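You operate a simulated robot arm through the tools that you are given. There is no shell and no other tool. Be economical: measure what you need, move in short steps, check, and stop when the job is done.

You run a simulated two-armed robot. Do the job below in one go: nothing can be reset, and whatever is moved stays where it is left.

Task
Grease the gate valve's stem, work the valve, and wipe its ledge clean.
Fine: half a turn of the stem grease cup; its hand knob half a turn open and shut again; rag into the oily rag bin. What is to be rubbed or washed off counts as gone when no trace of it is left.

The check looks at the end state, three seconds after you hand in, the way a careful person would. Anything else that was tipped, shoved, dropped, spilled or broken makes it a failure.

Robot
Two 7-joint arms with two-finger parallel grippers on one trunk, hanging from a carriage that runs on a gantry, over the field with the corners [-1.262, 1.8], [-1.263, -0.5], [0.017, -0.5], [0.018, 1.8] (x, y) and turns from -6.667 to 5.323 rad about z. Base frame: it is fixed where the carriage stands at the start and does not move with it; the origin is on the floor, on the carriage's upright axis, x ahead of it, y to its left, z up. Readings come in m, rad, newtons and seconds.
The left shoulder is at the start at [0.04, 0.173, 1.522], the right one opposite. With the tool pointing down near the work surface each hand reaches from about 0.1 to 0.6 m from the robot's upright axis, wherever it stands, measured 20 degrees to its own side. Places, roughly: bin [0.7, -0.5, 0.6]; bypass hand knob [0.7, 0.1, 1.1]; gate valve [0.6, -0.2, 0.9]; gate valve hand knob [0.7, -0.2, 1.1]; main valve lever [0.6, 0.2, 0.9]; old grease [0.5, -0.2, 0.8]; stem grease cup [0.6, -0.2, 0.9]; valve grease tin [0.7, -1.2, 0.8]. Payload 3.43 kg a hand.
The tool frame of a hand sits at the grasp point between the pads (the TCP): z along the fingers, y along the line on which they close. The tips reach 0.03 m beyond it. Largest opening 0.094 m; finger width 0.028, thickness 0.01; the body of the gripper, 0.05 by 0.096 m, starts 0.055 m behind the TCP.
Orientation is that of the tool frame in the base frame, as a unit quaternion [x, y, z, w]. With the fingers straight down and closing along the base's y, the tool's x points along the base's -x, its y along +y and its z along -z.

Tools
- The arms move only by the tool move_arm. It takes "left_plan", "right_plan" or both (then of equal length, played together; a hand with none holds still); each is a list of rows, each a list of 7 numbers: the shift along the base's x, y, z in mm, then the turn, a rotation vector about the base's x, y, z in rad, then the finger opening in mm, from 0 to 94. In form: [[tx, ty, tz, rx, ry, rz, gripper], ...]. A call has 1 to 10 rows; each row shifts and turns the commanded pose from where the row before left it. A row lasts 0.2 s, in which the tool goes at most 0.05 m and 0.15 rad; a call with a longer step from one row to the next is refused whole, and so is a gripper value outside its range. Where a pose cannot be reached the arm comes as near as it can. A force on the tool above 70 N (or 10 N above the force at the start of the call, whichever is more), or a blocked arm, ends the call early, and 0.2 s more pass. The fingers move at their own pace (about 0.072 m/s each) and stop on an object; they squeeze with about 40 N. The grip force told is the motor's: it shows also when the fingers shut on nothing. Time passes only in rows, and 0.2 s behind the last, so rows that do not move let the fingers close. The reply holds the time, the measured pose of the TCP, the force on the tool along the base axes, the opening and the grip force, in the units named above and with some noise, with the torque about the TCP (base axes, N m) and any sound that the robot's microphone picked up.
- Cameras (640 x 400 px; columns grow to the right, rows downward): "scene" is now at [0.2076, -0.0386, 1.7918]; the picture's right is [-0.61, -0.79, 0.00], its down [-0.71, 0.55, -0.43] and it looks along [0.34, -0.26, -0.90] (base axes); focal length 266 px, centre (320, 200). "left" rides on the left gripper at [0.076, -0.014, -0.103] in its tool frame; the picture's right is [0.18, 0.98, 0.00], its down [-0.75, 0.14, -0.64] and it looks along [-0.63, 0.12, 0.77] (tool axes); focal length 243 px, centre (320, 200). "right" rides on the right gripper at [0.076, 0.014, -0.103] in its tool frame; the picture's right is [-0.18, 0.98, 0.00], its down [-0.75, -0.14, -0.64] and it looks along [-0.63, -0.12, 0.77] (tool axes); focal length 243 px, centre (320, 200). There is no depth. A picture from a camera that has moved, and an enlarged one, comes with that camera's place and axes in the base frame and with its lens.
- snapshot(camera): a new picture of that camera. It takes no simulated time.
- raise_lower(by): slides the trunk up (or, below 0, down) by that many m; the arms and the scene camera ride with it, the base frame stays. It gives what a move gives, with no picture.
- roll_base(legs): drives the robot by 1 to 6 legs, each [ahead, left, turn to the left] in m, m and rad, along the robot's own axes; the way and the turn of a leg run together, so that a leg with both is an arc; at most 1.5 m and 3.142 rad a leg. The arms and the cameras ride along, it lands a little off, and it stops where it bumps. It keeps to its track: a leg is cut to what the track allows. It gives what a move gives.
- aim_head(pan, tilt): turns the head with the scene camera to pan (to the left, within 1.501 rad either way) and tilt (down, from -0.506 to 1.204), counted from straight ahead of the robot. It gives what a move gives.
- zoom(camera, box): a new picture of the part [left, top, right, bottom] of that camera's present view, enlarged. It takes no simulated time.
- close_job(): hands the job in; it is judged then, once.

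Go step by step. Nothing tells you exact positions but the pictures and the camera data: compare them with the known pose of the tool, close in by small moves and look again before you grip or let go. The budget is 120 turns and 88 pictures, counting those below and the enlarged ones. Unless the task says otherwise, let go and move clear before handing in.

The tools are called after "Call:" by a JSON object that holds its "name" and its "arguments". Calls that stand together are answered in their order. move_arm: Moves the arms, as the interface text tells. Its arguments: {"type":"object","properties":{"left_plan":{"type":"array","items":{"type":"array","items":{"type":"number"}}},"right_plan":{"type":"array","items":{"type":"array","items":{"type":"number"}}}},"required":[]} The other tools are called the same way: raise_lower (by) slides the trunk up or down; roll_base (legs) drives the base; aim_head (pan, tilt) turns the head that bears the scene camera; snapshot (camera) takes a picture; zoom (camera, box) takes an enlarged picture of a part of a camera's view; close_job () hands the job in.

At the start:

```text
time: 0.0
left_position: [0.3866, -0.0676, 1.382]
left_tool_rot: [0.001, 1.0, 0.0, -0.001]
left_contact_force: [0.4, -0.6, 0.5]
left_moment: [0.0, 0.03, -0.01]
left_gripper_width: 0.0938
left_gripper_force: 0.1
right_position: [0.3766, -0.4413, 1.3987]
right_tool_rot: [0.0, 1.0, 0.0, 0.0]
right_contact_force: [1.2, 0.0, 0.1]
right_moment: [-0.01, 0.0, -0.02]
right_gripper_width: 0.0941
right_gripper_force: 0.1
trunk travel left (down, up): [-0.675, 0.106]
robot x, y, heading: [0.0007, -0.0001, -0.005]
head pan, tilt: [-0.661, 1.126]
```

scene: 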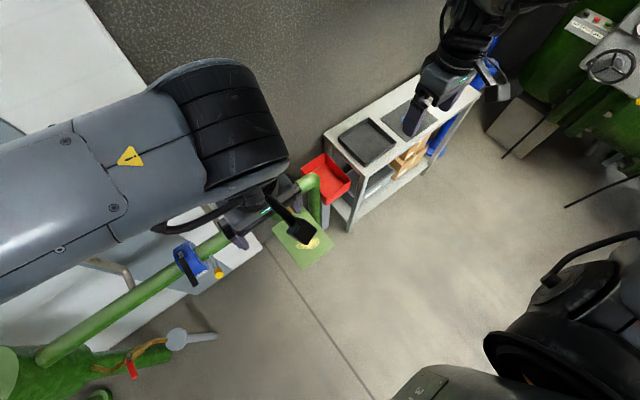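
right: 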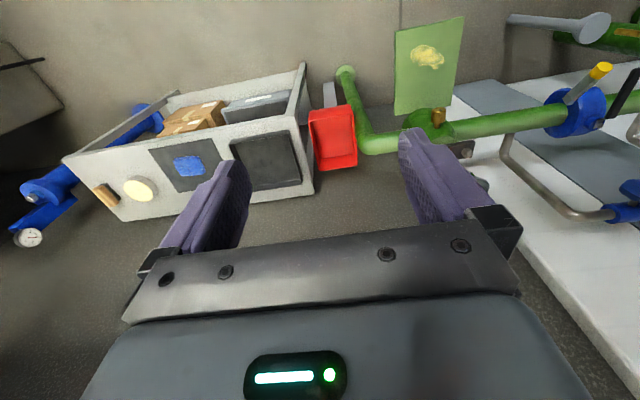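
left: 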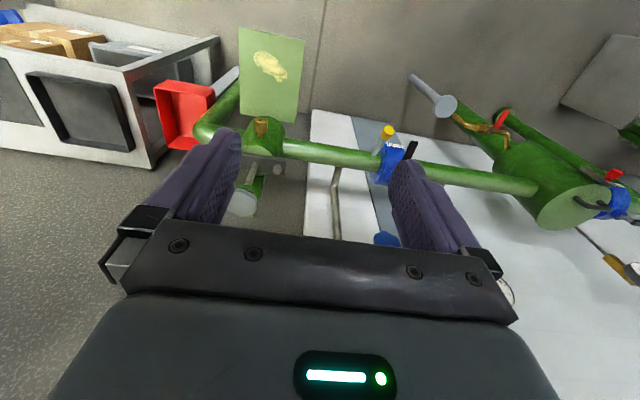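

I see a green ledge plate with yellow grease, a brass cup, a red bin and a cart with a blue rag. I'll look closer before moving.

Call:
{"name": "zoom", "arguments": {"camera": "left", "box": [140, 10, 460, 210]}}

Call:
{"name": "zoom", "arguments": {"camera": "right", "box": [0, 40, 640, 240]}}

```text
2.00 times, centred on (300, 110) of left
camera zoom: at [0.3107, -0.081, 1.4847], right [-0.18, 0.98, 0.0], down [0.75, 0.14, 0.64], along [0.63, 0.12, -0.77], focal length 485 px, centre (360, 380)
```

zoom: 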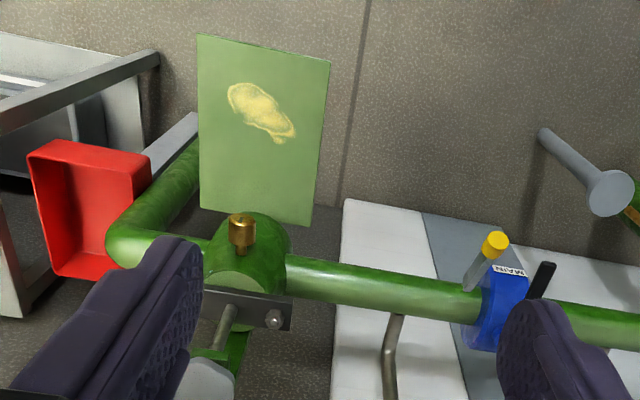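

```text
1.00 times, centred on (320, 140) of right (not enlarged: the box is as wide or as high as the picture)
camera zoom: at [0.2992, -0.4266, 1.5018], right [0.18, 0.98, 0.0], down [0.75, -0.14, 0.64], along [0.63, -0.12, -0.77], focal length 243 px, centre (320, 260)
```

zoom: 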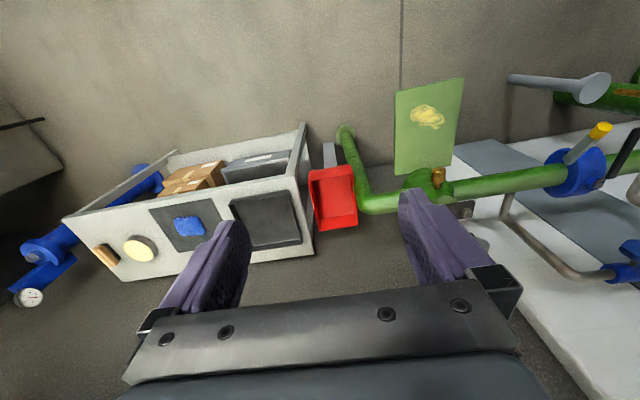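

The hand pictures are upside-down top views; the gate valve knob hides behind the left finger. I'll shift the left arm to the left and the right arm back to look.

Call:
{"name": "move_arm", "arguments": {"left_plan": [[0, 50, 0, 0, 0, 0, 94], [0, 50, 0, 0, 0, 0, 94], [0, 50, 0, 0, 0, 0, 94], [0, 50, 0, 0, 0, 0, 94], [0, 50, 0, 0, 0, 0, 94], [0, 50, 0, 0, 0, 0, 94], [0, 50, 0, 0, 0, 0, 94], [-20, 40, 0, 0, 0, 0, 94]]}}

Call:
{"name": "aim_head", "arguments": {"pan": -0.35, "tilt": 0.9}}

Call:
{"name": "snapshot", "arguments": {"camera": "scene"}}

```text
time: 1.8
left_position: [0.3076, 0.1944, 1.3773]
left_tool_rot: [-0.001, 1.0, 0.0, 0.001]
left_contact_force: [1.0, 0.3, 0.2]
left_moment: [-0.01, 0.0, -0.01]
left_gripper_width: 0.0938
left_gripper_force: 0.1
left hand out of reach, approached as far as the arm can: row 5, 6, 7, 8
right_position: [0.377, -0.4424, 1.4]
right_tool_rot: [0.0, 1.0, 0.0, 0.001]
right_contact_force: [-0.1, 0.6, 0.5]
right_moment: [-0.01, 0.0, 0.01]
right_gripper_width: 0.0939
right_gripper_force: 0.0
trunk travel left (down, up): [-0.675, 0.106]
robot x, y, heading: [0.0005, -0.0001, 0.008]
head pan, tilt: [-0.661, 1.126]
```

```text
time: 2.6
left_position: [0.308, 0.195, 1.3758]
left_tool_rot: [-0.001, 1.0, 0.001, 0.0]
left_contact_force: [0.1, 0.2, 0.4]
left_moment: [0.01, 0.02, 0.0]
left_gripper_width: 0.094
left_gripper_force: 0.1
right_position: [0.3755, -0.442, 1.3988]
right_tool_rot: [0.0, 1.0, 0.0, 0.0]
right_contact_force: [-1.1, 0.7, 0.9]
right_moment: [-0.03, 0.01, -0.01]
right_gripper_width: 0.0941
right_gripper_force: 0.0
trunk travel left (down, up): [-0.675, 0.106]
robot x, y, heading: [-0.0026, 0.0006, -0.001]
head pan, tilt: [-0.351, 0.901]
```

```text
82 pictures are left
camera scene: at [0.23, -0.0269, 1.8072], right [-0.34, -0.94, 0.0], down [-0.74, 0.27, -0.62], along [0.58, -0.21, -0.78], focal length 266 px, centre (320, 200)
```

scene: 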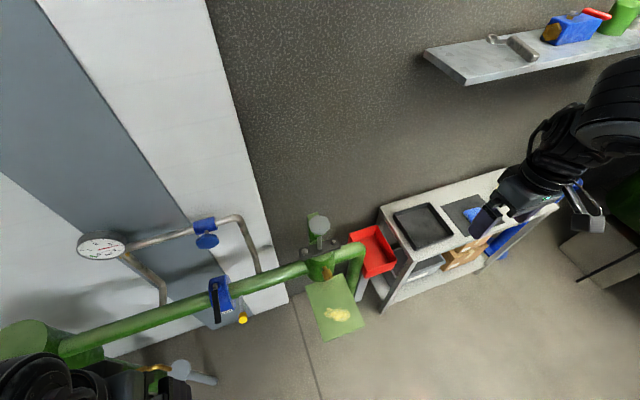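

Call:
{"name": "zoom", "arguments": {"camera": "scene", "box": [250, 190, 410, 350]}}

Call:
{"name": "snapshot", "arguments": {"camera": "left"}}

```text
2.50 times, centred on (330, 270) of scene
camera zoom: at [0.23, -0.0269, 1.8072], right [-0.34, -0.94, 0.0], down [-0.74, 0.27, -0.62], along [0.58, -0.21, -0.78], focal length 665 px, centre (295, 25)
```

zoom: 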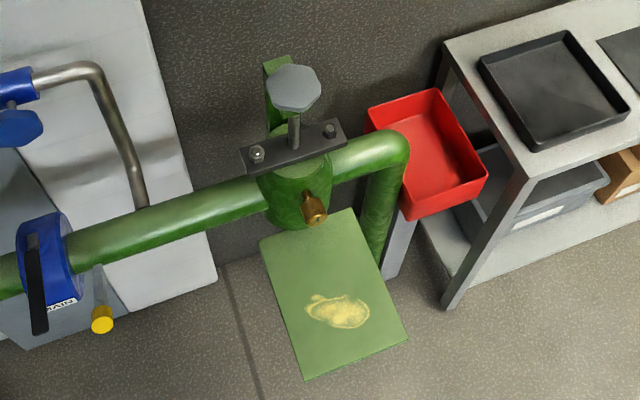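

```text
80 pictures are left
camera left: at [0.2319, 0.1799, 1.4789], right [-0.19, 0.98, 0.0], down [0.75, 0.14, 0.64], along [0.63, 0.12, -0.77], focal length 243 px, centre (320, 200)
```

left: 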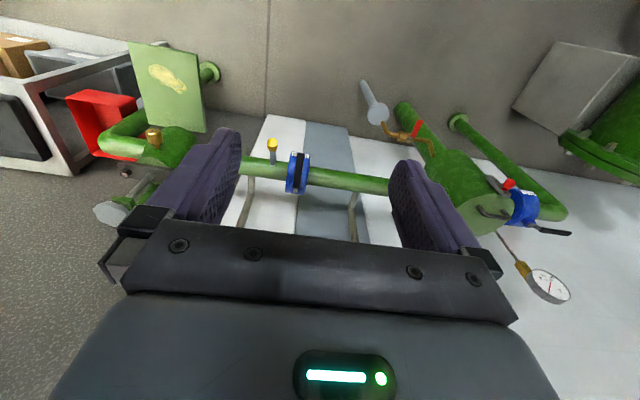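

The knob is an octagonal disc on an upright stem, the brass cup juts from the valve body toward the robot. I move the right hand in for a closer camera view.

Call:
{"name": "move_arm", "arguments": {"right_plan": [[-8, 30, -33, 0, 0, 0, 94], [-8, 35, -33, 0, 0, 0, 94], [-8, 35, -33, 0, 0, 0, 94], [-8, 35, -33, 0, 0, 0, 94], [-8, 35, -33, 0, 0, 0, 94], [-8, 35, -33, 0, 0, 0, 94]]}}

Call:
{"name": "snapshot", "arguments": {"camera": "right"}}

```text
time: 4.0
left_position: [0.3082, 0.1933, 1.3761]
left_tool_rot: [-0.001, 1.0, 0.001, 0.0]
left_contact_force: [0.0, -0.1, -0.2]
left_moment: [0.03, 0.0, -0.03]
left_gripper_width: 0.0941
left_gripper_force: 0.0
right_position: [0.3283, -0.236, 1.2008]
right_tool_rot: [-0.001, 1.0, -0.001, 0.0]
right_contact_force: [-0.3, 0.1, 0.5]
right_moment: [0.02, -0.02, 0.03]
right_gripper_width: 0.094
right_gripper_force: 0.0
trunk travel left (down, up): [-0.675, 0.106]
robot x, y, heading: [-0.002, 0.0017, -0.002]
head pan, tilt: [-0.351, 0.901]
```

```text
79 pictures are left
camera right: at [0.2508, -0.2202, 1.3033], right [0.18, 0.98, 0.0], down [0.75, -0.14, 0.64], along [0.63, -0.12, -0.77], focal length 243 px, centre (320, 200)
```

right: 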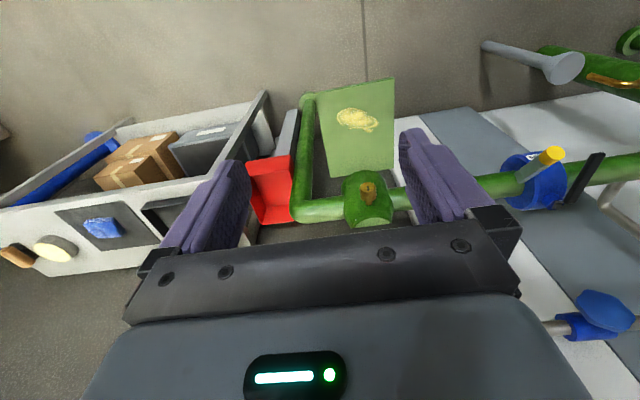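

Call:
{"name": "zoom", "arguments": {"camera": "right", "box": [290, 80, 450, 240]}}

Call:
{"name": "zoom", "arguments": {"camera": "scene", "box": [290, 200, 350, 290]}}

```text
2.50 times, centred on (370, 160) of right
camera zoom: at [0.2508, -0.2202, 1.3033], right [0.18, 0.98, 0.0], down [0.75, -0.14, 0.64], along [0.63, -0.12, -0.77], focal length 606 px, centre (195, 300)
```

zoom: 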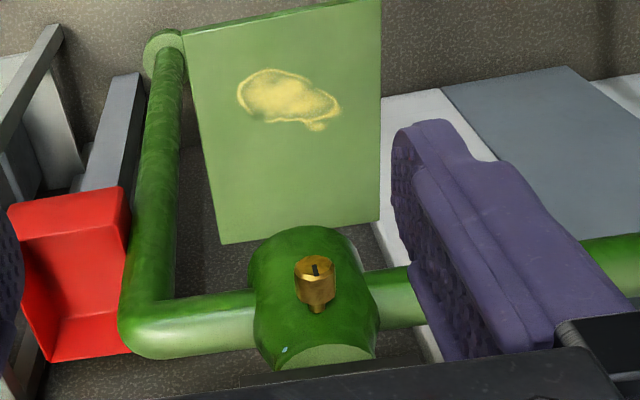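

```text
4.44 times, centred on (320, 245) of scene
camera zoom: at [0.23, -0.0269, 1.8073], right [-0.34, -0.94, 0.0], down [-0.74, 0.27, -0.62], along [0.58, -0.21, -0.78], focal length 1182 px, centre (320, 0)
```

zoom: 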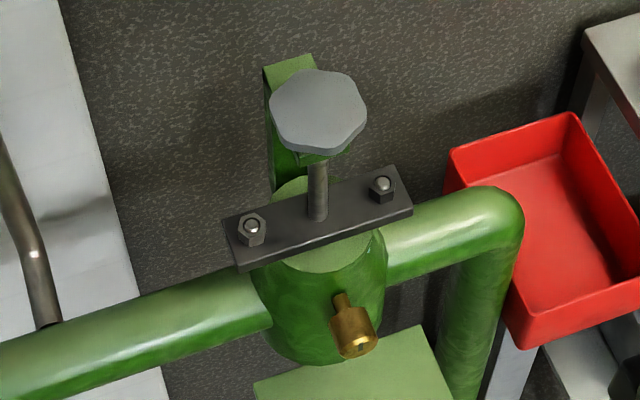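

The cup is a horizontal brass cylinder, end face at about (0.558, -0.180, 0.912), diameter ≈ 32 mm, with a dark mark on its face; the knob sits at about (0.645, -0.177, 1.13). I back off the base and lower the trunk to approach the cup horizontally.

Call:
{"name": "roll_base", "arguments": {"legs": [[-0.22, 0, 0]]}}

Call:
{"name": "raise_lower", "arguments": {"by": -0.25}}

Call:
{"name": "move_arm", "arguments": {"right_plan": [[0, 0, 0, 0, -0.15, 0, 94], [0, 0, 0, 0, -0.15, 0, 94], [0, 0, 0, 0, -0.15, 0, 94], [0, 0, 0, 0, -0.15, 0, 94], [0, 0, 0, 0, -0.15, 0, 94], [0, 0, 0, 0, -0.15, 0, 94], [0, 0, 0, 0, -0.15, 0, 94], [0, 0, 0, 0, -0.15, 0, 94], [0, 0, 0, 0, -0.15, 0, 94], [0, 0, 0, 0, -0.15, 0, 94]]}}

```text
time: 5.7
left_position: [0.0859, 0.1939, 1.3761]
left_tool_rot: [0.0, 1.0, 0.001, 0.001]
left_contact_force: [0.0, -0.5, 0.1]
left_moment: [0.02, 0.02, 0.01]
left_gripper_width: 0.0941
left_gripper_force: 0.0
right_position: [0.1056, -0.2361, 1.2011]
right_tool_rot: [0.001, 1.0, 0.0, 0.0]
right_contact_force: [-0.6, 0.1, -0.6]
right_moment: [0.01, -0.01, -0.01]
right_gripper_width: 0.0938
right_gripper_force: 0.1
trunk travel left (down, up): [-0.675, 0.106]
robot x, y, heading: [-0.2212, 0.0034, -0.0]
head pan, tilt: [-0.351, 0.901]
```

```text
time: 8.3
left_position: [0.0864, 0.194, 1.126]
left_tool_rot: [-0.001, 1.0, 0.001, 0.0]
left_contact_force: [-0.1, -1.7, 1.2]
left_moment: [0.0, 0.0, 0.01]
left_gripper_width: 0.0942
left_gripper_force: 0.1
right_position: [0.107, -0.2365, 0.95]
right_tool_rot: [0.001, 1.0, 0.0, 0.0]
right_contact_force: [0.1, 0.4, 0.1]
right_moment: [-0.02, 0.01, -0.05]
right_gripper_width: 0.0937
right_gripper_force: 0.0
trunk travel left (down, up): [-0.425, 0.356]
robot x, y, heading: [-0.2232, 0.0008, -0.005]
head pan, tilt: [-0.351, 0.901]
```

```text
time: 10.5
left_position: [0.0871, 0.194, 1.1254]
left_tool_rot: [-0.001, 1.0, 0.001, 0.0]
left_contact_force: [0.5, -0.3, 0.0]
left_moment: [0.04, 0.02, -0.01]
left_gripper_width: 0.0942
left_gripper_force: 0.2
right_position: [0.1393, -0.2865, 0.9748]
right_tool_rot: [0.001, 0.975, 0.001, 0.222]
right_contact_force: [0.4, -0.4, -0.3]
right_moment: [-0.02, -0.03, 0.04]
right_gripper_width: 0.094
right_gripper_force: 0.0
right hand out of reach, approached as far as the arm can: row 2, 3, 4, 5, 6, 7, 8, 9, 10
trunk travel left (down, up): [-0.425, 0.356]
robot x, y, heading: [-0.2187, 0.0031, -0.002]
head pan, tilt: [-0.351, 0.901]
```

The hand was too close in to tilt; I'll move it outward first and see where it settles.

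Call:
{"name": "move_arm", "arguments": {"right_plan": [[40, 10, 0, 0, 0, 0, 94], [40, 20, 0, 0, 0, 0, 94], [40, 20, 0, 0, 0, 0, 94], [40, 20, 0, 0, 0, 0, 94], [40, 15, 0, 0, 0, 0, 94]]}}

```text
time: 11.7
left_position: [0.0867, 0.1937, 1.1258]
left_tool_rot: [-0.001, 1.0, 0.0, 0.001]
left_contact_force: [0.3, -0.9, -0.2]
left_moment: [-0.01, 0.03, -0.01]
left_gripper_width: 0.094
left_gripper_force: 0.0
right_position: [0.3384, -0.2047, 0.9778]
right_tool_rot: [0.0, 0.975, 0.002, 0.224]
right_contact_force: [-0.2, 0.6, 0.6]
right_moment: [0.01, 0.03, 0.0]
right_gripper_width: 0.0939
right_gripper_force: 0.0
right hand out of reach, approached as far as the arm can: row 5
trunk travel left (down, up): [-0.425, 0.356]
robot x, y, heading: [-0.223, -0.0014, -0.009]
head pan, tilt: [-0.351, 0.901]
```

Call:
{"name": "move_arm", "arguments": {"right_plan": [[0, 3, -5, 0, -0.14, 0, 94], [5, 3, -5, 0, -0.14, 0, 94], [5, 3, -5, 0, -0.14, 0, 94], [5, 3, -10, 0, -0.14, 0, 94], [5, 3, -10, 0, -0.14, 0, 94], [5, 3, -10, 0, -0.14, 0, 94], [5, 3, -10, 0, -0.14, 0, 94], [5, 3, -10, 0, -0.14, 0, 94]]}}

Call:
{"name": "snapshot", "arguments": {"camera": "right"}}

```text
time: 13.5
left_position: [0.0863, 0.1927, 1.1257]
left_tool_rot: [-0.001, 1.0, 0.0, 0.0]
left_contact_force: [-0.1, 0.2, -1.6]
left_moment: [0.02, 0.01, 0.0]
left_gripper_width: 0.0938
left_gripper_force: 0.0
right_position: [0.361, -0.2808, 1.0966]
right_tool_rot: [-0.002, 0.715, 0.002, 0.699]
right_contact_force: [0.0, 0.2, 0.7]
right_moment: [0.03, -0.01, 0.0]
right_gripper_width: 0.0941
right_gripper_force: 0.1
right hand out of reach, approached as far as the arm can: row 2, 3, 4, 5, 6, 7, 8
trunk travel left (down, up): [-0.425, 0.356]
robot x, y, heading: [-0.2199, 0.0015, -0.004]
head pan, tilt: [-0.351, 0.901]
```

```text
76 pictures are left
camera right: at [0.255, -0.2656, 1.0219], right [0.0, 0.98, 0.18], down [-0.62, -0.14, 0.77], along [0.78, -0.11, 0.61], focal length 243 px, centre (320, 200)
```

right: 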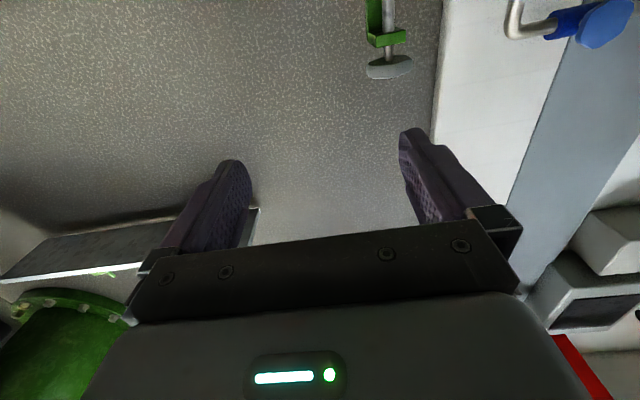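

The hand is level now but 0.185 m too high, so I lower the trunk by that much, then look at the roll range.

Call:
{"name": "raise_lower", "arguments": {"by": -0.185}}

Call:
{"name": "move_arm", "arguments": {"right_plan": [[0, 5, 0, -0.15, 0, 0, 94], [0, 5, 0, -0.15, 0, 0, 94], [0, 5, 0, -0.15, 0, 0, 94], [0, 5, 0, -0.15, 0, 0, 94], [0, 5, 0, -0.15, 0, 0, 94], [0, 10, 0, -0.15, 0, 0, 94], [0, 10, 0, -0.15, 0, 0, 94], [0, 10, 0, -0.15, 0, 0, 94], [0, 20, 0, -0.15, 0, 0, 94], [0, 20, 0, -0.15, 0, 0, 94]]}}

```text
time: 15.5
left_position: [0.0862, 0.1932, 0.9423]
left_tool_rot: [-0.001, 1.0, 0.001, 0.001]
left_contact_force: [0.5, 1.4, 0.3]
left_moment: [0.02, -0.01, -0.02]
left_gripper_width: 0.0941
left_gripper_force: 0.0
right_position: [0.3608, -0.2795, 0.9121]
right_tool_rot: [-0.001, 0.715, 0.002, 0.699]
right_contact_force: [0.1, 1.2, -0.4]
right_moment: [0.0, 0.0, 0.02]
right_gripper_width: 0.0941
right_gripper_force: 0.0
trunk travel left (down, up): [-0.24, 0.541]
robot x, y, heading: [-0.2183, -0.0026, -0.001]
head pan, tilt: [-0.351, 0.901]
```

```text
time: 17.7
left_position: [0.0863, 0.1938, 0.9417]
left_tool_rot: [-0.001, 1.0, 0.001, 0.001]
left_contact_force: [0.5, -0.1, 0.1]
left_moment: [0.03, 0.02, 0.0]
left_gripper_width: 0.094
left_gripper_force: 0.1
right_position: [0.3782, -0.2119, 0.9478]
right_tool_rot: [-0.466, 0.537, -0.472, 0.521]
right_contact_force: [0.1, 0.1, 0.1]
right_moment: [-0.01, -0.01, 0.02]
right_gripper_width: 0.0941
right_gripper_force: 0.2
right hand out of reach, approached as far as the arm can: row 2, 4, 6, 7, 8, 9, 10
trunk travel left (down, up): [-0.24, 0.541]
robot x, y, heading: [-0.2239, 0.0028, -0.0]
head pan, tilt: [-0.351, 0.901]
```

Call:
{"name": "move_arm", "arguments": {"right_plan": [[25, 10, -10, 0, 0, 0, 94], [25, 10, -10, 0, 0, 0, 94], [25, 10, -10, 0, 0, 0, 94], [25, 3, -6, 0, 0, 0, 94], [0, 0, 0, 0, 0, 0, 94]]}}

Call:
{"name": "aim_head", "arguments": {"pan": -0.3, "tilt": 0.5}}

Call:
{"name": "snapshot", "arguments": {"camera": "scene"}}

Call:
{"name": "snapshot", "arguments": {"camera": "right"}}

```text
time: 18.9
left_position: [0.0855, 0.1931, 0.941]
left_tool_rot: [-0.001, 1.0, 0.001, 0.0]
left_contact_force: [0.4, 0.1, 0.2]
left_moment: [0.01, -0.01, 0.02]
left_gripper_width: 0.0937
left_gripper_force: 0.0
right_position: [0.4643, -0.2092, 0.9516]
right_tool_rot: [-0.466, 0.539, -0.469, 0.522]
right_contact_force: [-0.3, -0.2, -0.1]
right_moment: [-0.01, 0.02, 0.02]
right_gripper_width: 0.0942
right_gripper_force: 0.0
right hand out of reach, approached as far as the arm can: row 1, 2, 3, 4
trunk travel left (down, up): [-0.24, 0.541]
robot x, y, heading: [-0.222, -0.0001, -0.001]
head pan, tilt: [-0.351, 0.901]
```

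```text
time: 19.8
left_position: [0.0853, 0.1932, 0.9407]
left_tool_rot: [-0.001, 1.0, 0.002, 0.002]
left_contact_force: [0.5, 0.1, 0.0]
left_moment: [0.0, -0.01, 0.0]
left_gripper_width: 0.0941
left_gripper_force: 0.1
right_position: [0.4643, -0.2093, 0.9519]
right_tool_rot: [-0.467, 0.538, -0.47, 0.521]
right_contact_force: [-0.4, -0.1, 0.5]
right_moment: [-0.04, 0.0, 0.02]
right_gripper_width: 0.0938
right_gripper_force: 0.1
trunk travel left (down, up): [-0.24, 0.541]
robot x, y, heading: [-0.2189, -0.0041, -0.002]
head pan, tilt: [-0.3, 0.499]
```

```text
75 pictures are left
camera scene: at [0.0249, -0.0279, 1.4061], right [-0.3, -0.95, 0.0], down [-0.46, 0.14, -0.88], along [0.84, -0.26, -0.48], focal length 266 px, centre (320, 200)
```

scene: 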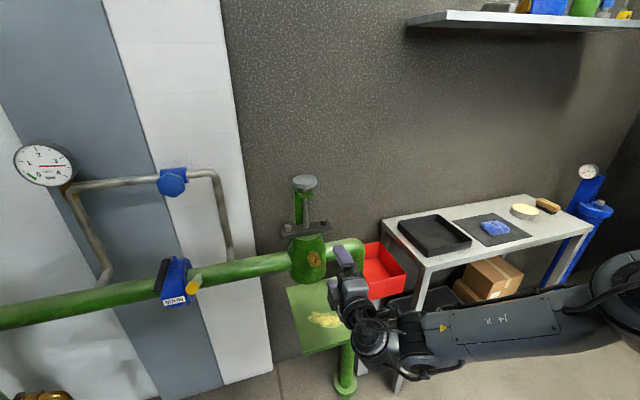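

```text
74 pictures are left
camera right: at [0.3599, -0.279, 0.9307], right [-0.01, 0.3, -0.95], down [-0.62, 0.74, 0.24], along [0.78, 0.6, 0.18], focal length 243 px, centre (320, 200)
```

right: 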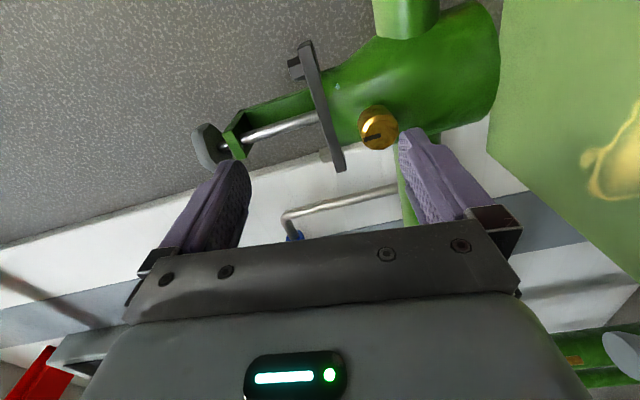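

Roll and level are good: fingers are above/below the cup line. I lower the trunk 4 cm and shift the base 3 cm to the left to line up.

Call:
{"name": "raise_lower", "arguments": {"by": -0.045}}

Call:
{"name": "roll_base", "arguments": {"legs": [[0.02, 0.035, 0]]}}

Call:
{"name": "snapshot", "arguments": {"camera": "right"}}

Call:
{"name": "zoom", "arguments": {"camera": "scene", "box": [260, 160, 420, 260]}}

```text
time: 20.7
left_position: [0.0866, 0.1933, 0.8972]
left_tool_rot: [-0.001, 1.0, 0.001, 0.001]
left_contact_force: [-0.9, -0.8, -0.7]
left_moment: [0.01, 0.0, 0.0]
left_gripper_width: 0.0941
left_gripper_force: 0.0
right_position: [0.4652, -0.2072, 0.9073]
right_tool_rot: [-0.467, 0.538, -0.471, 0.52]
right_contact_force: [-0.8, -0.3, 0.9]
right_moment: [0.02, 0.02, -0.01]
right_gripper_width: 0.0939
right_gripper_force: 0.0
trunk travel left (down, up): [-0.195, 0.586]
robot x, y, heading: [-0.2208, -0.0003, -0.002]
head pan, tilt: [-0.3, 0.499]
```

```text
time: 21.5
left_position: [0.1072, 0.227, 0.8953]
left_tool_rot: [0.0, 1.0, 0.001, 0.001]
left_contact_force: [1.0, 1.5, -0.1]
left_moment: [0.03, 0.02, -0.01]
left_gripper_width: 0.0942
left_gripper_force: 0.0
right_position: [0.4849, -0.1752, 0.9067]
right_tool_rot: [-0.467, 0.538, -0.47, 0.521]
right_contact_force: [0.2, -0.1, -0.4]
right_moment: [0.01, -0.01, 0.0]
right_gripper_width: 0.094
right_gripper_force: 0.0
trunk travel left (down, up): [-0.195, 0.586]
robot x, y, heading: [-0.2026, 0.0304, -0.002]
head pan, tilt: [-0.3, 0.499]
```

```text
73 pictures are left
camera right: at [0.3796, -0.2454, 0.8858], right [-0.01, 0.3, -0.95], down [-0.62, 0.74, 0.24], along [0.78, 0.6, 0.18], focal length 243 px, centre (320, 200)
```

right: 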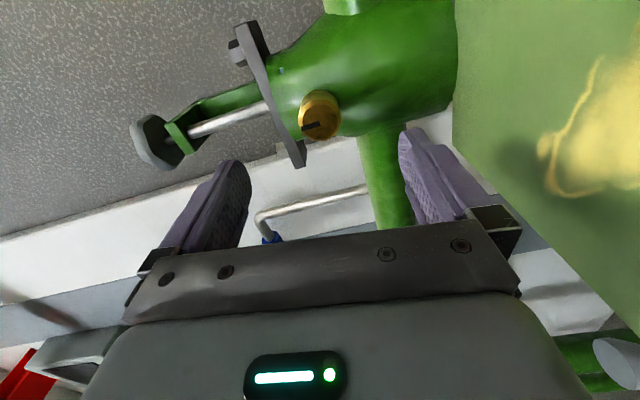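

```text
4.00 times, centred on (340, 210) of scene
camera zoom: at [0.0447, 0.006, 1.3611], right [-0.3, -0.95, 0.0], down [-0.46, 0.14, -0.88], along [0.84, -0.26, -0.48], focal length 1064 px, centre (240, 160)
```

zoom: 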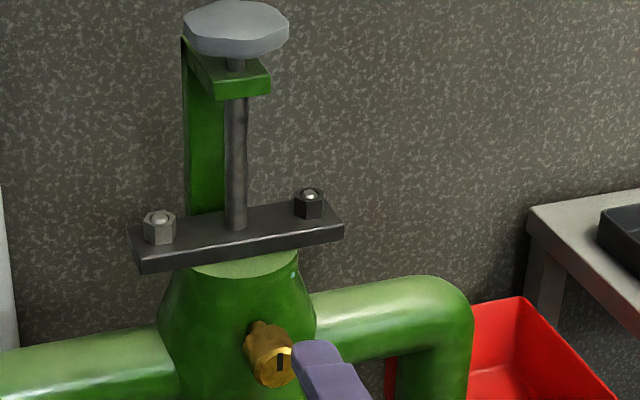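

The cup face is at about (0.556, -0.179, 0.910) and the TCP at (0.485, -0.175, 0.907). I narrow the fingers to 65 mm and advance around the cup.

Call:
{"name": "move_arm", "arguments": {"right_plan": [[0, -3, 3, 0, 0, 0, 65], [10, 0, 0, 0, 0, 0, 65], [20, 0, 0, 0, 0, 0, 65], [20, 0, 0, 0, 0, 0, 65], [12, 0, 0, 0, 0, 0, 65], [0, 0, 0, 0, 0, 0, 65]]}}

Call:
{"name": "snapshot", "arguments": {"camera": "right"}}

Call:
{"name": "zoom", "arguments": {"camera": "scene", "box": [260, 160, 420, 260]}}

```text
time: 22.9
left_position: [0.1066, 0.2282, 0.8974]
left_tool_rot: [0.0, 1.0, 0.001, 0.0]
left_contact_force: [0.5, -0.4, 0.1]
left_moment: [0.01, 0.0, 0.0]
left_gripper_width: 0.0939
left_gripper_force: 0.1
right_position: [0.5302, -0.1913, 0.9272]
right_tool_rot: [-0.468, 0.539, -0.469, 0.52]
right_contact_force: [-2.6, 0.0, -0.3]
right_moment: [-0.04, 0.05, 0.05]
right_gripper_width: 0.0651
right_gripper_force: 0.1
right hand out of reach, approached as far as the arm can: row 3, 4, 5
trunk travel left (down, up): [-0.195, 0.586]
robot x, y, heading: [-0.2005, 0.0316, -0.005]
head pan, tilt: [-0.3, 0.499]
```

```text
71 pictures are left
camera right: at [0.4252, -0.2629, 0.9058], right [-0.01, 0.3, -0.95], down [-0.62, 0.74, 0.24], along [0.78, 0.6, 0.18], focal length 243 px, centre (320, 200)
```

right: 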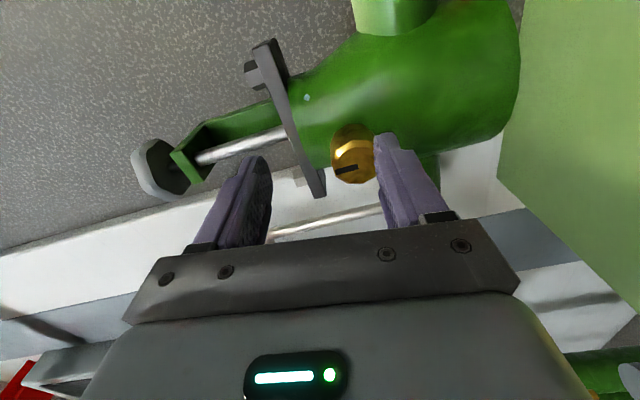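

```text
4.00 times, centred on (340, 210) of scene
camera zoom: at [0.0443, 0.0061, 1.3611], right [-0.3, -0.95, 0.0], down [-0.46, 0.14, -0.88], along [0.84, -0.26, -0.48], focal length 1064 px, centre (240, 160)
```

zoom: 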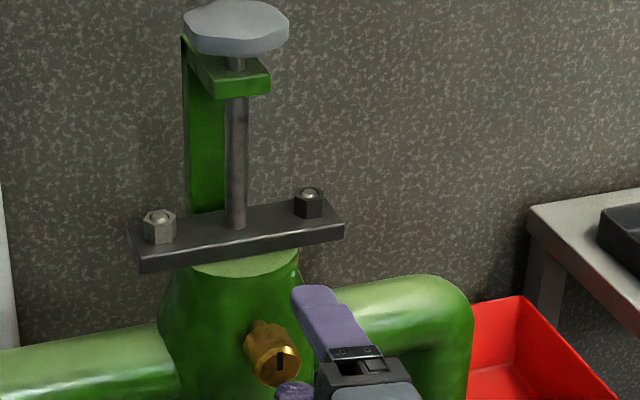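

The arm is at its outward limit and drifts upward; I retract and bring the base ahead instead.

Call:
{"name": "move_arm", "arguments": {"right_plan": [[-25, 6, -6, 0, 0, 0, 65], [-25, 6, -8, 0, 0, 0, 65], [-40, 0, 0, 0, 0, 0, 65], [-40, 0, 0, 0, 0, 0, 65], [0, 0, 0, 0, 0, 0, 65]]}}

Call:
{"name": "roll_base", "arguments": {"legs": [[0.1, 0, 0]]}}

```text
time: 24.1
left_position: [0.1063, 0.2269, 0.896]
left_tool_rot: [0.0, 1.0, 0.0, 0.001]
left_contact_force: [0.4, -0.5, -0.6]
left_moment: [0.01, 0.02, 0.05]
left_gripper_width: 0.0945
left_gripper_force: 0.1
right_position: [0.4031, -0.1806, 0.9159]
right_tool_rot: [-0.467, 0.539, -0.471, 0.52]
right_contact_force: [0.3, 0.6, -0.4]
right_moment: [0.0, 0.03, -0.01]
right_gripper_width: 0.0649
right_gripper_force: 0.0
trunk travel left (down, up): [-0.195, 0.586]
robot x, y, heading: [-0.1996, 0.0313, 0.001]
head pan, tilt: [-0.3, 0.499]
```

```text
time: 25.3
left_position: [0.2072, 0.2279, 0.8968]
left_tool_rot: [0.0, 1.0, 0.001, 0.0]
left_contact_force: [0.2, -0.4, 1.3]
left_moment: [0.0, 0.0, 0.01]
left_gripper_width: 0.094
left_gripper_force: 0.1
right_position: [0.5036, -0.1804, 0.9145]
right_tool_rot: [-0.466, 0.539, -0.47, 0.521]
right_contact_force: [0.2, 0.3, 0.1]
right_moment: [-0.03, 0.03, 0.03]
right_gripper_width: 0.065
right_gripper_force: 0.1
trunk travel left (down, up): [-0.195, 0.586]
robot x, y, heading: [-0.1013, 0.0366, 0.002]
head pan, tilt: [-0.3, 0.499]
```

Call:
{"name": "move_arm", "arguments": {"right_plan": [[14, 0, -2, 0, 0, 0, 65], [16, 0, -2, 0, 0, 0, 65], [14, 0, 0, 0, 0, 0, 65], [0, 0, 0, 0, 0, 0, 65]]}}

Call:
{"name": "snapshot", "arguments": {"camera": "right"}}

Call:
{"name": "zoom", "arguments": {"camera": "scene", "box": [240, 140, 400, 240]}}

```text
time: 26.3
left_position: [0.2072, 0.2275, 0.8955]
left_tool_rot: [0.0, 1.0, 0.0, 0.0]
left_contact_force: [-0.9, 0.2, -0.7]
left_moment: [0.01, 0.01, 0.0]
left_gripper_width: 0.0938
left_gripper_force: 0.2
right_position: [0.547, -0.1797, 0.9123]
right_tool_rot: [-0.466, 0.539, -0.47, 0.521]
right_contact_force: [-0.6, -0.1, -0.4]
right_moment: [0.01, 0.04, -0.05]
right_gripper_width: 0.065
right_gripper_force: 0.0
trunk travel left (down, up): [-0.195, 0.586]
robot x, y, heading: [-0.1008, 0.0299, -0.001]
head pan, tilt: [-0.3, 0.499]
```

```text
69 pictures are left
camera right: at [0.442, -0.2507, 0.8895], right [-0.01, 0.3, -0.95], down [-0.62, 0.74, 0.24], along [0.78, 0.6, 0.18], focal length 243 px, centre (320, 200)
```

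right: 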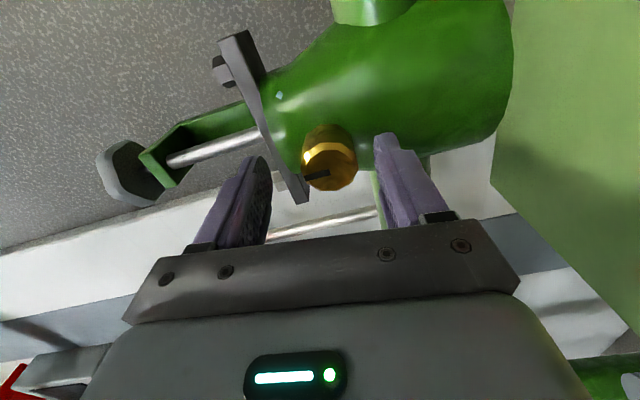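

```text
4.00 times, centred on (320, 190) of scene
camera zoom: at [0.1458, 0.0057, 1.3611], right [-0.3, -0.95, 0.0], down [-0.46, 0.14, -0.88], along [0.84, -0.26, -0.48], focal length 1064 px, centre (320, 240)
```

zoom: 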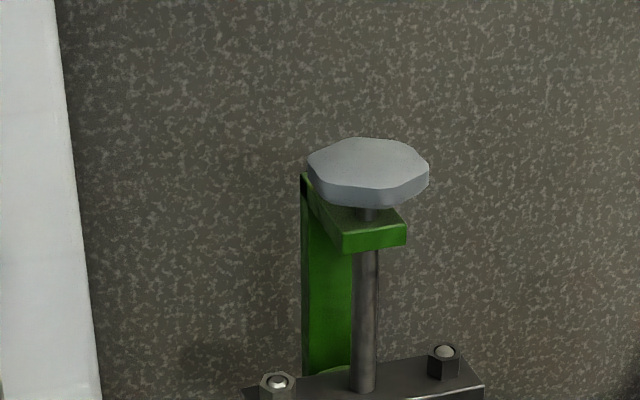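

The cup face is between the fingers, about 5 mm low of centre. I correct, and close.

Call:
{"name": "move_arm", "arguments": {"right_plan": [[3, 1, -5, 0, 0, 0, 65], [4, 0, 0, 0, 0, 0, 50], [0, 0, 0, 0, 0, 0, 20], [0, 0, 0, 0, 0, 0, 20], [0, 0, 0, 0, 0, 0, 20]]}}

Call:
{"name": "snapshot", "arguments": {"camera": "right"}}

```text
time: 27.5
left_position: [0.2075, 0.2276, 0.8964]
left_tool_rot: [0.0, 1.0, 0.001, 0.0]
left_contact_force: [-1.5, -0.2, -0.1]
left_moment: [-0.02, -0.03, 0.0]
left_gripper_width: 0.0938
left_gripper_force: 0.0
right_position: [0.5536, -0.1792, 0.9056]
right_tool_rot: [-0.467, 0.539, -0.47, 0.52]
right_contact_force: [3.1, 0.0, -5.6]
right_moment: [-0.02, -0.85, 0.15]
right_gripper_width: 0.0332
right_gripper_force: 44.9
trunk travel left (down, up): [-0.195, 0.586]
robot x, y, heading: [-0.0987, 0.0374, -0.0]
head pan, tilt: [-0.3, 0.499]
```

```text
67 pictures are left
camera right: at [0.4488, -0.2489, 0.884], right [-0.01, 0.3, -0.95], down [-0.62, 0.74, 0.24], along [0.78, 0.6, 0.18], focal length 243 px, centre (320, 200)
```

right: 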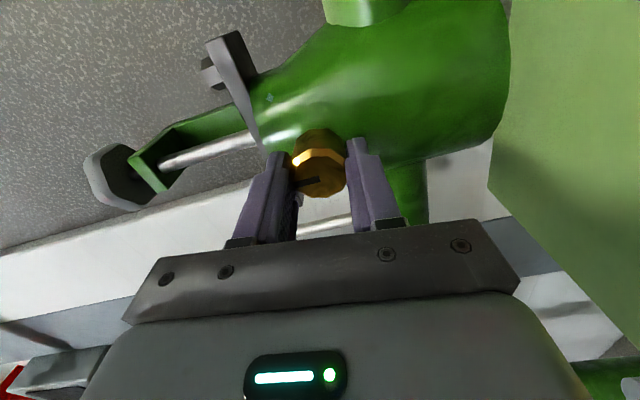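

Gripped at 33 mm. I turn clockwise (as seen facing the cup, +x) in small steps and watch the forces.

Call:
{"name": "move_arm", "arguments": {"right_plan": [[0, 0, 1, 0.12, 0, 0, 20], [0, 0, 0, 0.12, 0, 0, 20], [0, 0, 0, 0.12, 0, 0, 20], [0, 0, 0, 0.12, 0, 0, 20]]}}

Call:
{"name": "snapshot", "arguments": {"camera": "right"}}

```text
time: 28.5
left_position: [0.2082, 0.2273, 0.8964]
left_tool_rot: [0.0, 1.0, 0.001, 0.0]
left_contact_force: [0.3, -1.0, 0.7]
left_moment: [-0.01, 0.02, -0.01]
left_gripper_width: 0.0938
left_gripper_force: 0.1
right_position: [0.5548, -0.1794, 0.9073]
right_tool_rot: [-0.328, 0.636, -0.328, 0.617]
right_contact_force: [5.9, 0.7, -9.9]
right_moment: [0.03, -0.45, -0.52]
right_gripper_width: 0.033
right_gripper_force: 44.7
trunk travel left (down, up): [-0.195, 0.586]
robot x, y, heading: [-0.1022, 0.0321, -0.004]
head pan, tilt: [-0.3, 0.499]
```

```text
66 pictures are left
camera right: at [0.4488, -0.231, 0.8541], right [-0.01, 0.71, -0.7], down [-0.62, 0.55, 0.56], along [0.78, 0.44, 0.44], focal length 243 px, centre (320, 200)
```

right: 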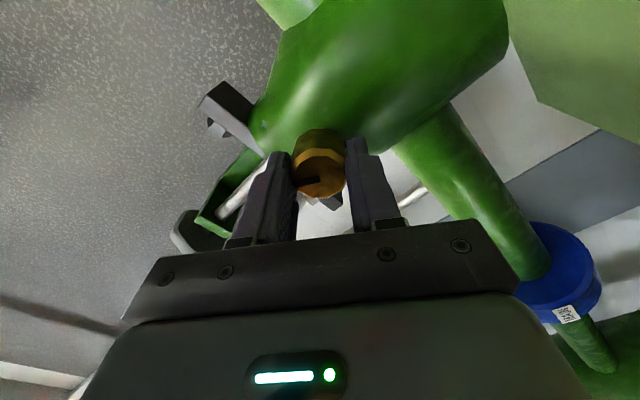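

The cup turns with the grip. Continue.

Call:
{"name": "move_arm", "arguments": {"right_plan": [[0, 0, -1, 0.13, 0, 0, 20], [0, 0, -1, 0.13, 0, 0, 20], [0, 0, 0, 0.13, 0, 0, 20], [0, 0, 0, 0.13, 0, 0, 20], [0, 0, 0, 0.13, 0, 0, 20], [0, 0, 0, 0.13, 0, 0, 20]]}}

```text
time: 29.9
left_position: [0.2068, 0.2262, 0.896]
left_tool_rot: [-0.001, 1.0, 0.0, 0.001]
left_contact_force: [0.7, -0.7, 0.0]
left_moment: [0.02, 0.0, 0.01]
left_gripper_width: 0.0941
left_gripper_force: 0.0
right_position: [0.5547, -0.1808, 0.9079]
right_tool_rot: [-0.068, 0.711, -0.061, 0.697]
right_contact_force: [-12.7, -2.6, 20.0]
right_moment: [-0.08, -0.73, -1.14]
right_gripper_width: 0.0331
right_gripper_force: 45.2
trunk travel left (down, up): [-0.195, 0.586]
robot x, y, heading: [-0.0991, 0.0355, -0.007]
head pan, tilt: [-0.3, 0.499]
```

Call:
{"name": "move_arm", "arguments": {"right_plan": [[0, 0, 0, 0.13, 0, 0, 20], [0, 0, 0, 0.13, 0, 0, 20], [0, 0, 0, 0.13, 0, 0, 20], [0, 0, 0, 0.13, 0, 0, 20], [0, 0, 0, 0.13, 0, 0, 20]]}}

```text
time: 31.1
left_position: [0.2071, 0.2255, 0.8955]
left_tool_rot: [0.0, 1.0, 0.0, 0.0]
left_contact_force: [-0.1, 0.4, 0.1]
left_moment: [0.0, 0.03, 0.01]
left_gripper_width: 0.0939
left_gripper_force: 0.1
right_position: [0.5541, -0.1807, 0.9054]
right_tool_rot: [0.156, 0.695, 0.169, 0.682]
right_contact_force: [-8.4, -2.4, 18.2]
right_moment: [0.01, -0.05, -1.12]
right_gripper_width: 0.0321
right_gripper_force: 45.0
trunk travel left (down, up): [-0.195, 0.586]
robot x, y, heading: [-0.0993, 0.0349, 0.003]
head pan, tilt: [-0.3, 0.499]
```

Call:
{"name": "move_arm", "arguments": {"right_plan": [[0, 0, 0, 0.13, 0, 0, 20], [0, 0, 0, 0.13, 0, 0, 20], [0, 0, 0, 0.13, 0, 0, 20], [0, 0, 0, 0.13, 0, 0, 20], [0, 0, 0, 0.13, 0, 0, 20]]}}

Call:
{"name": "snapshot", "arguments": {"camera": "right"}}

```text
time: 32.3
left_position: [0.2071, 0.2254, 0.8964]
left_tool_rot: [0.0, 1.0, 0.0, 0.0]
left_contact_force: [0.4, -0.2, -0.4]
left_moment: [0.01, 0.02, 0.01]
left_gripper_width: 0.094
left_gripper_force: 0.0
right_position: [0.5535, -0.1818, 0.9047]
right_tool_rot: [0.365, 0.605, 0.381, 0.596]
right_contact_force: [-6.4, -6.5, 15.0]
right_moment: [0.03, 0.87, -0.23]
right_gripper_width: 0.0324
right_gripper_force: 45.2
trunk travel left (down, up): [-0.195, 0.586]
robot x, y, heading: [-0.099, 0.0321, -0.004]
head pan, tilt: [-0.3, 0.499]
```

```text
65 pictures are left
camera right: at [0.4489, -0.1077, 0.8842], right [-0.01, 0.27, 0.96], down [-0.62, -0.75, 0.2], along [0.78, -0.6, 0.17], focal length 243 px, centre (320, 200)
```

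right: 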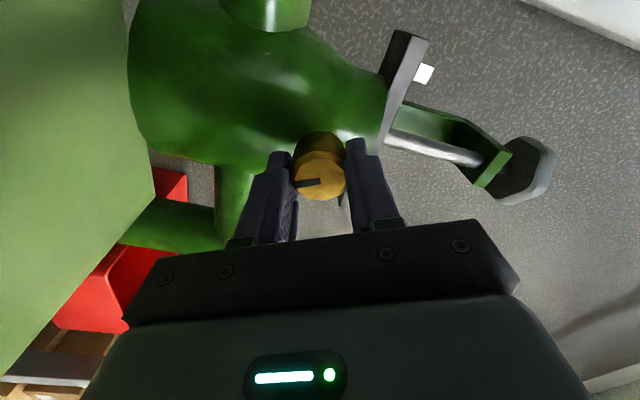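

Call:
{"name": "move_arm", "arguments": {"right_plan": [[0, 0, 0, 0.12, 0, 0, 20], [0, 0, 0, 0.12, 0, 0, 20], [0, 0, 0, 0.12, 0, 0, 20], [0, 0, 0, 0.12, 0, 0, 20], [0, 0, 0, 0.11, 0, 0, 20], [0, 0, 0, 0, 0, 0, 20]]}}

Call:
{"name": "snapshot", "arguments": {"camera": "right"}}

```text
time: 33.7
left_position: [0.2073, 0.2272, 0.8969]
left_tool_rot: [0.001, 1.0, 0.001, 0.0]
left_contact_force: [-0.4, -0.2, -0.1]
left_moment: [-0.01, -0.04, -0.01]
left_gripper_width: 0.094
left_gripper_force: 0.0
right_position: [0.5141, -0.1872, 0.9317]
right_tool_rot: [0.493, 0.497, 0.515, 0.496]
right_contact_force: [-0.2, 0.0, 0.5]
right_moment: [0.03, 0.0, -0.02]
right_gripper_width: 0.0203
right_gripper_force: 0.1
right hand out of reach, approached as far as the arm can: row 2, 3, 4, 5
trunk travel left (down, up): [-0.195, 0.586]
robot x, y, heading: [-0.0998, 0.0356, -0.0]
head pan, tilt: [-0.3, 0.499]
```

```text
64 pictures are left
camera right: at [0.4102, -0.1125, 0.9459], right [-0.02, -0.2, 0.98], down [-0.62, -0.77, -0.17], along [0.78, -0.61, -0.11], focal length 243 px, centre (320, 200)
```

right: 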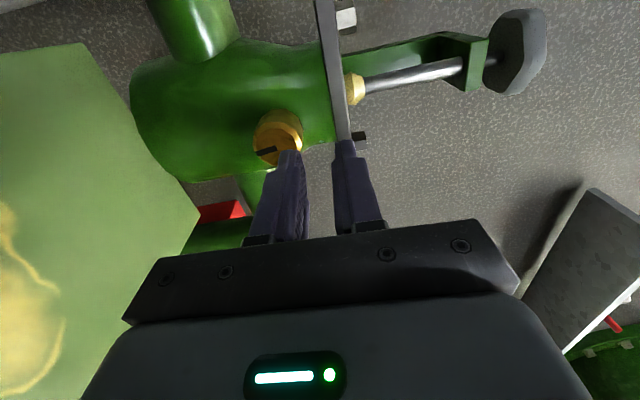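

The hand slid off near the end of the turn; grease now shows round the stem. I check the cup's mark.

Call:
{"name": "zoom", "arguments": {"camera": "right", "box": [220, 60, 380, 180]}}

Call:
{"name": "aim_head", "arguments": {"pan": -0.4, "tilt": 0.8}}

Call:
{"name": "snapshot", "arguments": {"camera": "scene"}}

```text
3.33 times, centred on (300, 120) of right
camera zoom: at [0.4102, -0.1125, 0.9459], right [-0.02, -0.2, 0.98], down [-0.62, -0.77, -0.17], along [0.78, -0.61, -0.11], focal length 809 px, centre (387, 467)
```

zoom: 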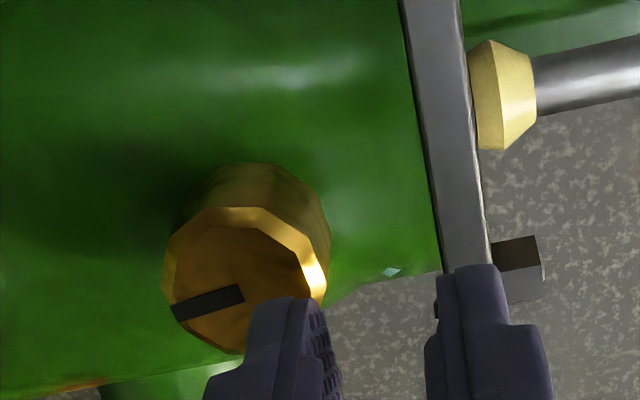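

```text
time: 34.5
left_position: [0.207, 0.2276, 0.8971]
left_tool_rot: [0.0, 1.0, 0.001, 0.0]
left_contact_force: [-0.6, 0.0, -0.1]
left_moment: [0.01, 0.02, 0.01]
left_gripper_width: 0.094
left_gripper_force: 0.0
right_position: [0.5154, -0.1864, 0.9314]
right_tool_rot: [0.493, 0.497, 0.513, 0.497]
right_contact_force: [-0.3, -0.1, 0.4]
right_moment: [0.07, 0.03, -0.01]
right_gripper_width: 0.0201
right_gripper_force: 0.0
trunk travel left (down, up): [-0.195, 0.586]
robot x, y, heading: [-0.1015, 0.0365, -0.003]
head pan, tilt: [-0.4, 0.799]
```

```text
62 pictures are left
camera scene: at [0.1332, 0.0013, 1.3352], right [-0.39, -0.92, 0.0], down [-0.66, 0.28, -0.7], along [0.64, -0.27, -0.72], focal length 266 px, centre (320, 200)
```

scene: 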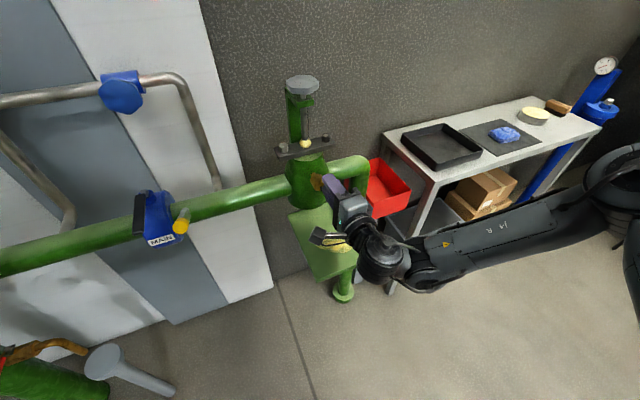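

The cup has turned about 176–180° (mark now straight down) and grease shows at the stem, so the greasing is done. I back straight out, then raise the trunk for the knob at about (0.652, -0.179, 1.115).

Call:
{"name": "move_arm", "arguments": {"right_plan": [[-10, 0, 0, 0, 0, 0, 30], [-40, 0, 0, 0, 0, 0, 40], [-45, 0, 0, 0, 0, 0, 94], [-45, 0, 0, 0, 0, 0, 94], [-45, 0, 0, 0, 0, 0, 94], [0, 0, 0, 0, 0, 0, 94]]}}

Call:
{"name": "raise_lower", "arguments": {"by": 0.33}}

Call:
{"name": "move_arm", "arguments": {"right_plan": [[0, 0, 10, 0, 0.15, 0, 94], [0, 0, 10, 0, 0.15, 0, 94], [0, 0, 10, 0, 0.15, 0, 94], [0, 0, 10, 0, 0.15, 0, 94], [0, 0, 0, 0, 0.15, 0, 94], [0, 0, 0, 0, 0.15, 0, 94], [0, 0, 0, 0, 0.15, 0, 94], [0, 0, 0, 0, 0.15, 0, 94], [0, 0, 0, 0, 0.15, 0, 94], [0, 0, 0, 0, 0.15, 0, 94]]}}

```text
time: 35.9
left_position: [0.2077, 0.2271, 0.8958]
left_tool_rot: [0.001, 1.0, 0.001, 0.0]
left_contact_force: [0.9, -0.1, -0.3]
left_moment: [0.01, 0.0, -0.02]
left_gripper_width: 0.0942
left_gripper_force: 0.1
right_position: [0.3887, -0.2338, 0.9648]
right_tool_rot: [0.493, 0.499, 0.514, 0.494]
right_contact_force: [0.6, -0.1, 0.1]
right_moment: [0.02, -0.01, -0.01]
right_gripper_width: 0.094
right_gripper_force: 0.0
right hand out of reach, approached as far as the arm can: row 3, 4, 5
trunk travel left (down, up): [-0.195, 0.586]
robot x, y, heading: [-0.1039, 0.0347, -0.003]
head pan, tilt: [-0.4, 0.799]
```

```text
time: 39.1
left_position: [0.2065, 0.2279, 1.2258]
left_tool_rot: [0.0, 1.0, 0.0, 0.0]
left_contact_force: [-0.1, 0.1, -0.7]
left_moment: [0.01, 0.0, 0.02]
left_gripper_width: 0.0937
left_gripper_force: 0.1
right_position: [0.3885, -0.2347, 1.2937]
right_tool_rot: [0.492, 0.499, 0.514, 0.495]
right_contact_force: [0.0, 0.2, 0.2]
right_moment: [0.02, -0.01, 0.01]
right_gripper_width: 0.0941
right_gripper_force: 0.0
trunk travel left (down, up): [-0.525, 0.256]
robot x, y, heading: [-0.1026, 0.0364, -0.005]
head pan, tilt: [-0.4, 0.799]
```

```text
time: 41.4
left_position: [0.2071, 0.2268, 1.2258]
left_tool_rot: [0.0, 1.0, 0.001, 0.0]
left_contact_force: [-0.4, 0.7, -0.1]
left_moment: [0.0, -0.01, -0.02]
left_gripper_width: 0.0941
left_gripper_force: 0.1
right_position: [0.3922, -0.2237, 1.2915]
right_tool_rot: [0.515, 0.529, 0.495, 0.457]
right_contact_force: [-0.5, -0.2, -0.3]
right_moment: [-0.03, 0.01, -0.03]
right_gripper_width: 0.0939
right_gripper_force: 0.1
right hand out of reach, approached as far as the arm can: row 1, 2, 3, 4, 5, 6, 7, 8, 9, 10
trunk travel left (down, up): [-0.525, 0.256]
robot x, y, heading: [-0.0967, 0.0336, 0.002]
head pan, tilt: [-0.4, 0.799]
```

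The wrist is at a limit in this roll; I unroll first, then pitch down.

Call:
{"name": "move_arm", "arguments": {"right_plan": [[0, 0, 0, -0.15, 0, 0, 94], [0, 0, 0, -0.15, 0, 0, 94], [0, 0, 0, -0.15, 0, 0, 94], [0, 0, 0, -0.15, 0, 0, 94], [0, 0, 0, -0.15, 0, 0, 94], [0, 0, 0, -0.15, 0, 0, 94], [0, 0, 0, -0.15, 0, 0, 94], [0, 0, 0, -0.15, 0, 0, 94], [0, 0, 0, -0.15, 0, 0, 94], [0, 0, 0, -0.15, 0, 0, 94]]}}

Call:
{"name": "move_arm", "arguments": {"right_plan": [[0, 0, 0, 0, 0.15, 0, 94], [0, 0, 0, 0, 0.15, 0, 94], [0, 0, 0, 0, 0.15, 0, 94], [0, 0, 0, 0, 0.15, 0, 94], [0, 0, 0, 0, 0.15, 0, 94], [0, 0, 0, 0, 0.15, 0, 94], [0, 0, 0, 0, 0.15, 0, 94], [0, 0, 0, 0, 0.15, 0, 94], [0, 0, 0, 0, 0.15, 0, 94], [0, 0, 0, 0, 0.15, 0, 94]]}}

```text
time: 43.5
left_position: [0.2091, 0.2275, 1.2256]
left_tool_rot: [0.0, 1.0, 0.001, -0.001]
left_contact_force: [0.9, 0.3, -0.2]
left_moment: [-0.03, -0.01, 0.0]
left_gripper_width: 0.094
left_gripper_force: 0.2
right_position: [0.4057, -0.2366, 1.2995]
right_tool_rot: [0.063, 0.726, 0.002, 0.685]
right_contact_force: [0.7, -0.7, 0.2]
right_moment: [0.01, 0.0, 0.0]
right_gripper_width: 0.0943
right_gripper_force: 0.1
right hand out of reach, approached as far as the arm can: row 8, 9, 10
trunk travel left (down, up): [-0.525, 0.256]
robot x, y, heading: [-0.0976, 0.0339, -0.002]
head pan, tilt: [-0.4, 0.799]
```

```text
time: 45.8
left_position: [0.2069, 0.2265, 1.226]
left_tool_rot: [0.001, 1.0, 0.001, -0.001]
left_contact_force: [0.0, 0.8, 0.4]
left_moment: [0.02, -0.01, 0.01]
left_gripper_width: 0.0941
left_gripper_force: 0.1
right_position: [0.406, -0.2338, 1.3012]
right_tool_rot: [0.062, 0.732, 0.005, 0.678]
right_contact_force: [0.4, 0.0, -0.1]
right_moment: [-0.03, -0.03, 0.0]
right_gripper_width: 0.0942
right_gripper_force: 0.1
right hand out of reach, approached as far as the arm can: row 1, 2, 3, 4, 5, 6, 7, 8, 9, 10
trunk travel left (down, up): [-0.525, 0.256]
robot x, y, heading: [-0.1028, 0.0336, -0.003]
head pan, tilt: [-0.4, 0.799]
```

Call:
{"name": "move_arm", "arguments": {"right_plan": [[25, -4, -30, 0, 0, 0, 94], [25, -4, -30, 0, 0, 0, 94], [20, -4, -35, 0, 0, 0, 94], [0, 5, -8, 0, 0.12, 0, 94], [0, 5, -8, 0, 0.15, 0, 94], [0, 5, -8, 0, 0.15, 0, 94], [0, 5, -8, 0, 0.15, 0, 94], [0, 5, -8, 0, 0.15, 0, 94], [0, 5, -8, 0, 0.15, 0, 94], [0, 5, -8, 0, 0.15, 0, 94]]}}

```text
time: 48.0
left_position: [0.2089, 0.2275, 1.2272]
left_tool_rot: [-0.001, 1.0, 0.001, 0.001]
left_contact_force: [0.0, 0.1, 0.6]
left_moment: [-0.01, -0.01, -0.01]
left_gripper_width: 0.0939
left_gripper_force: 0.1
right_position: [0.4767, -0.2101, 1.1517]
right_tool_rot: [0.056, 0.97, -0.025, 0.234]
right_contact_force: [-0.3, -0.1, 0.6]
right_moment: [0.03, 0.0, -0.03]
right_gripper_width: 0.0939
right_gripper_force: 0.0
trunk travel left (down, up): [-0.525, 0.256]
robot x, y, heading: [-0.1001, 0.036, -0.005]
head pan, tilt: [-0.4, 0.799]
```

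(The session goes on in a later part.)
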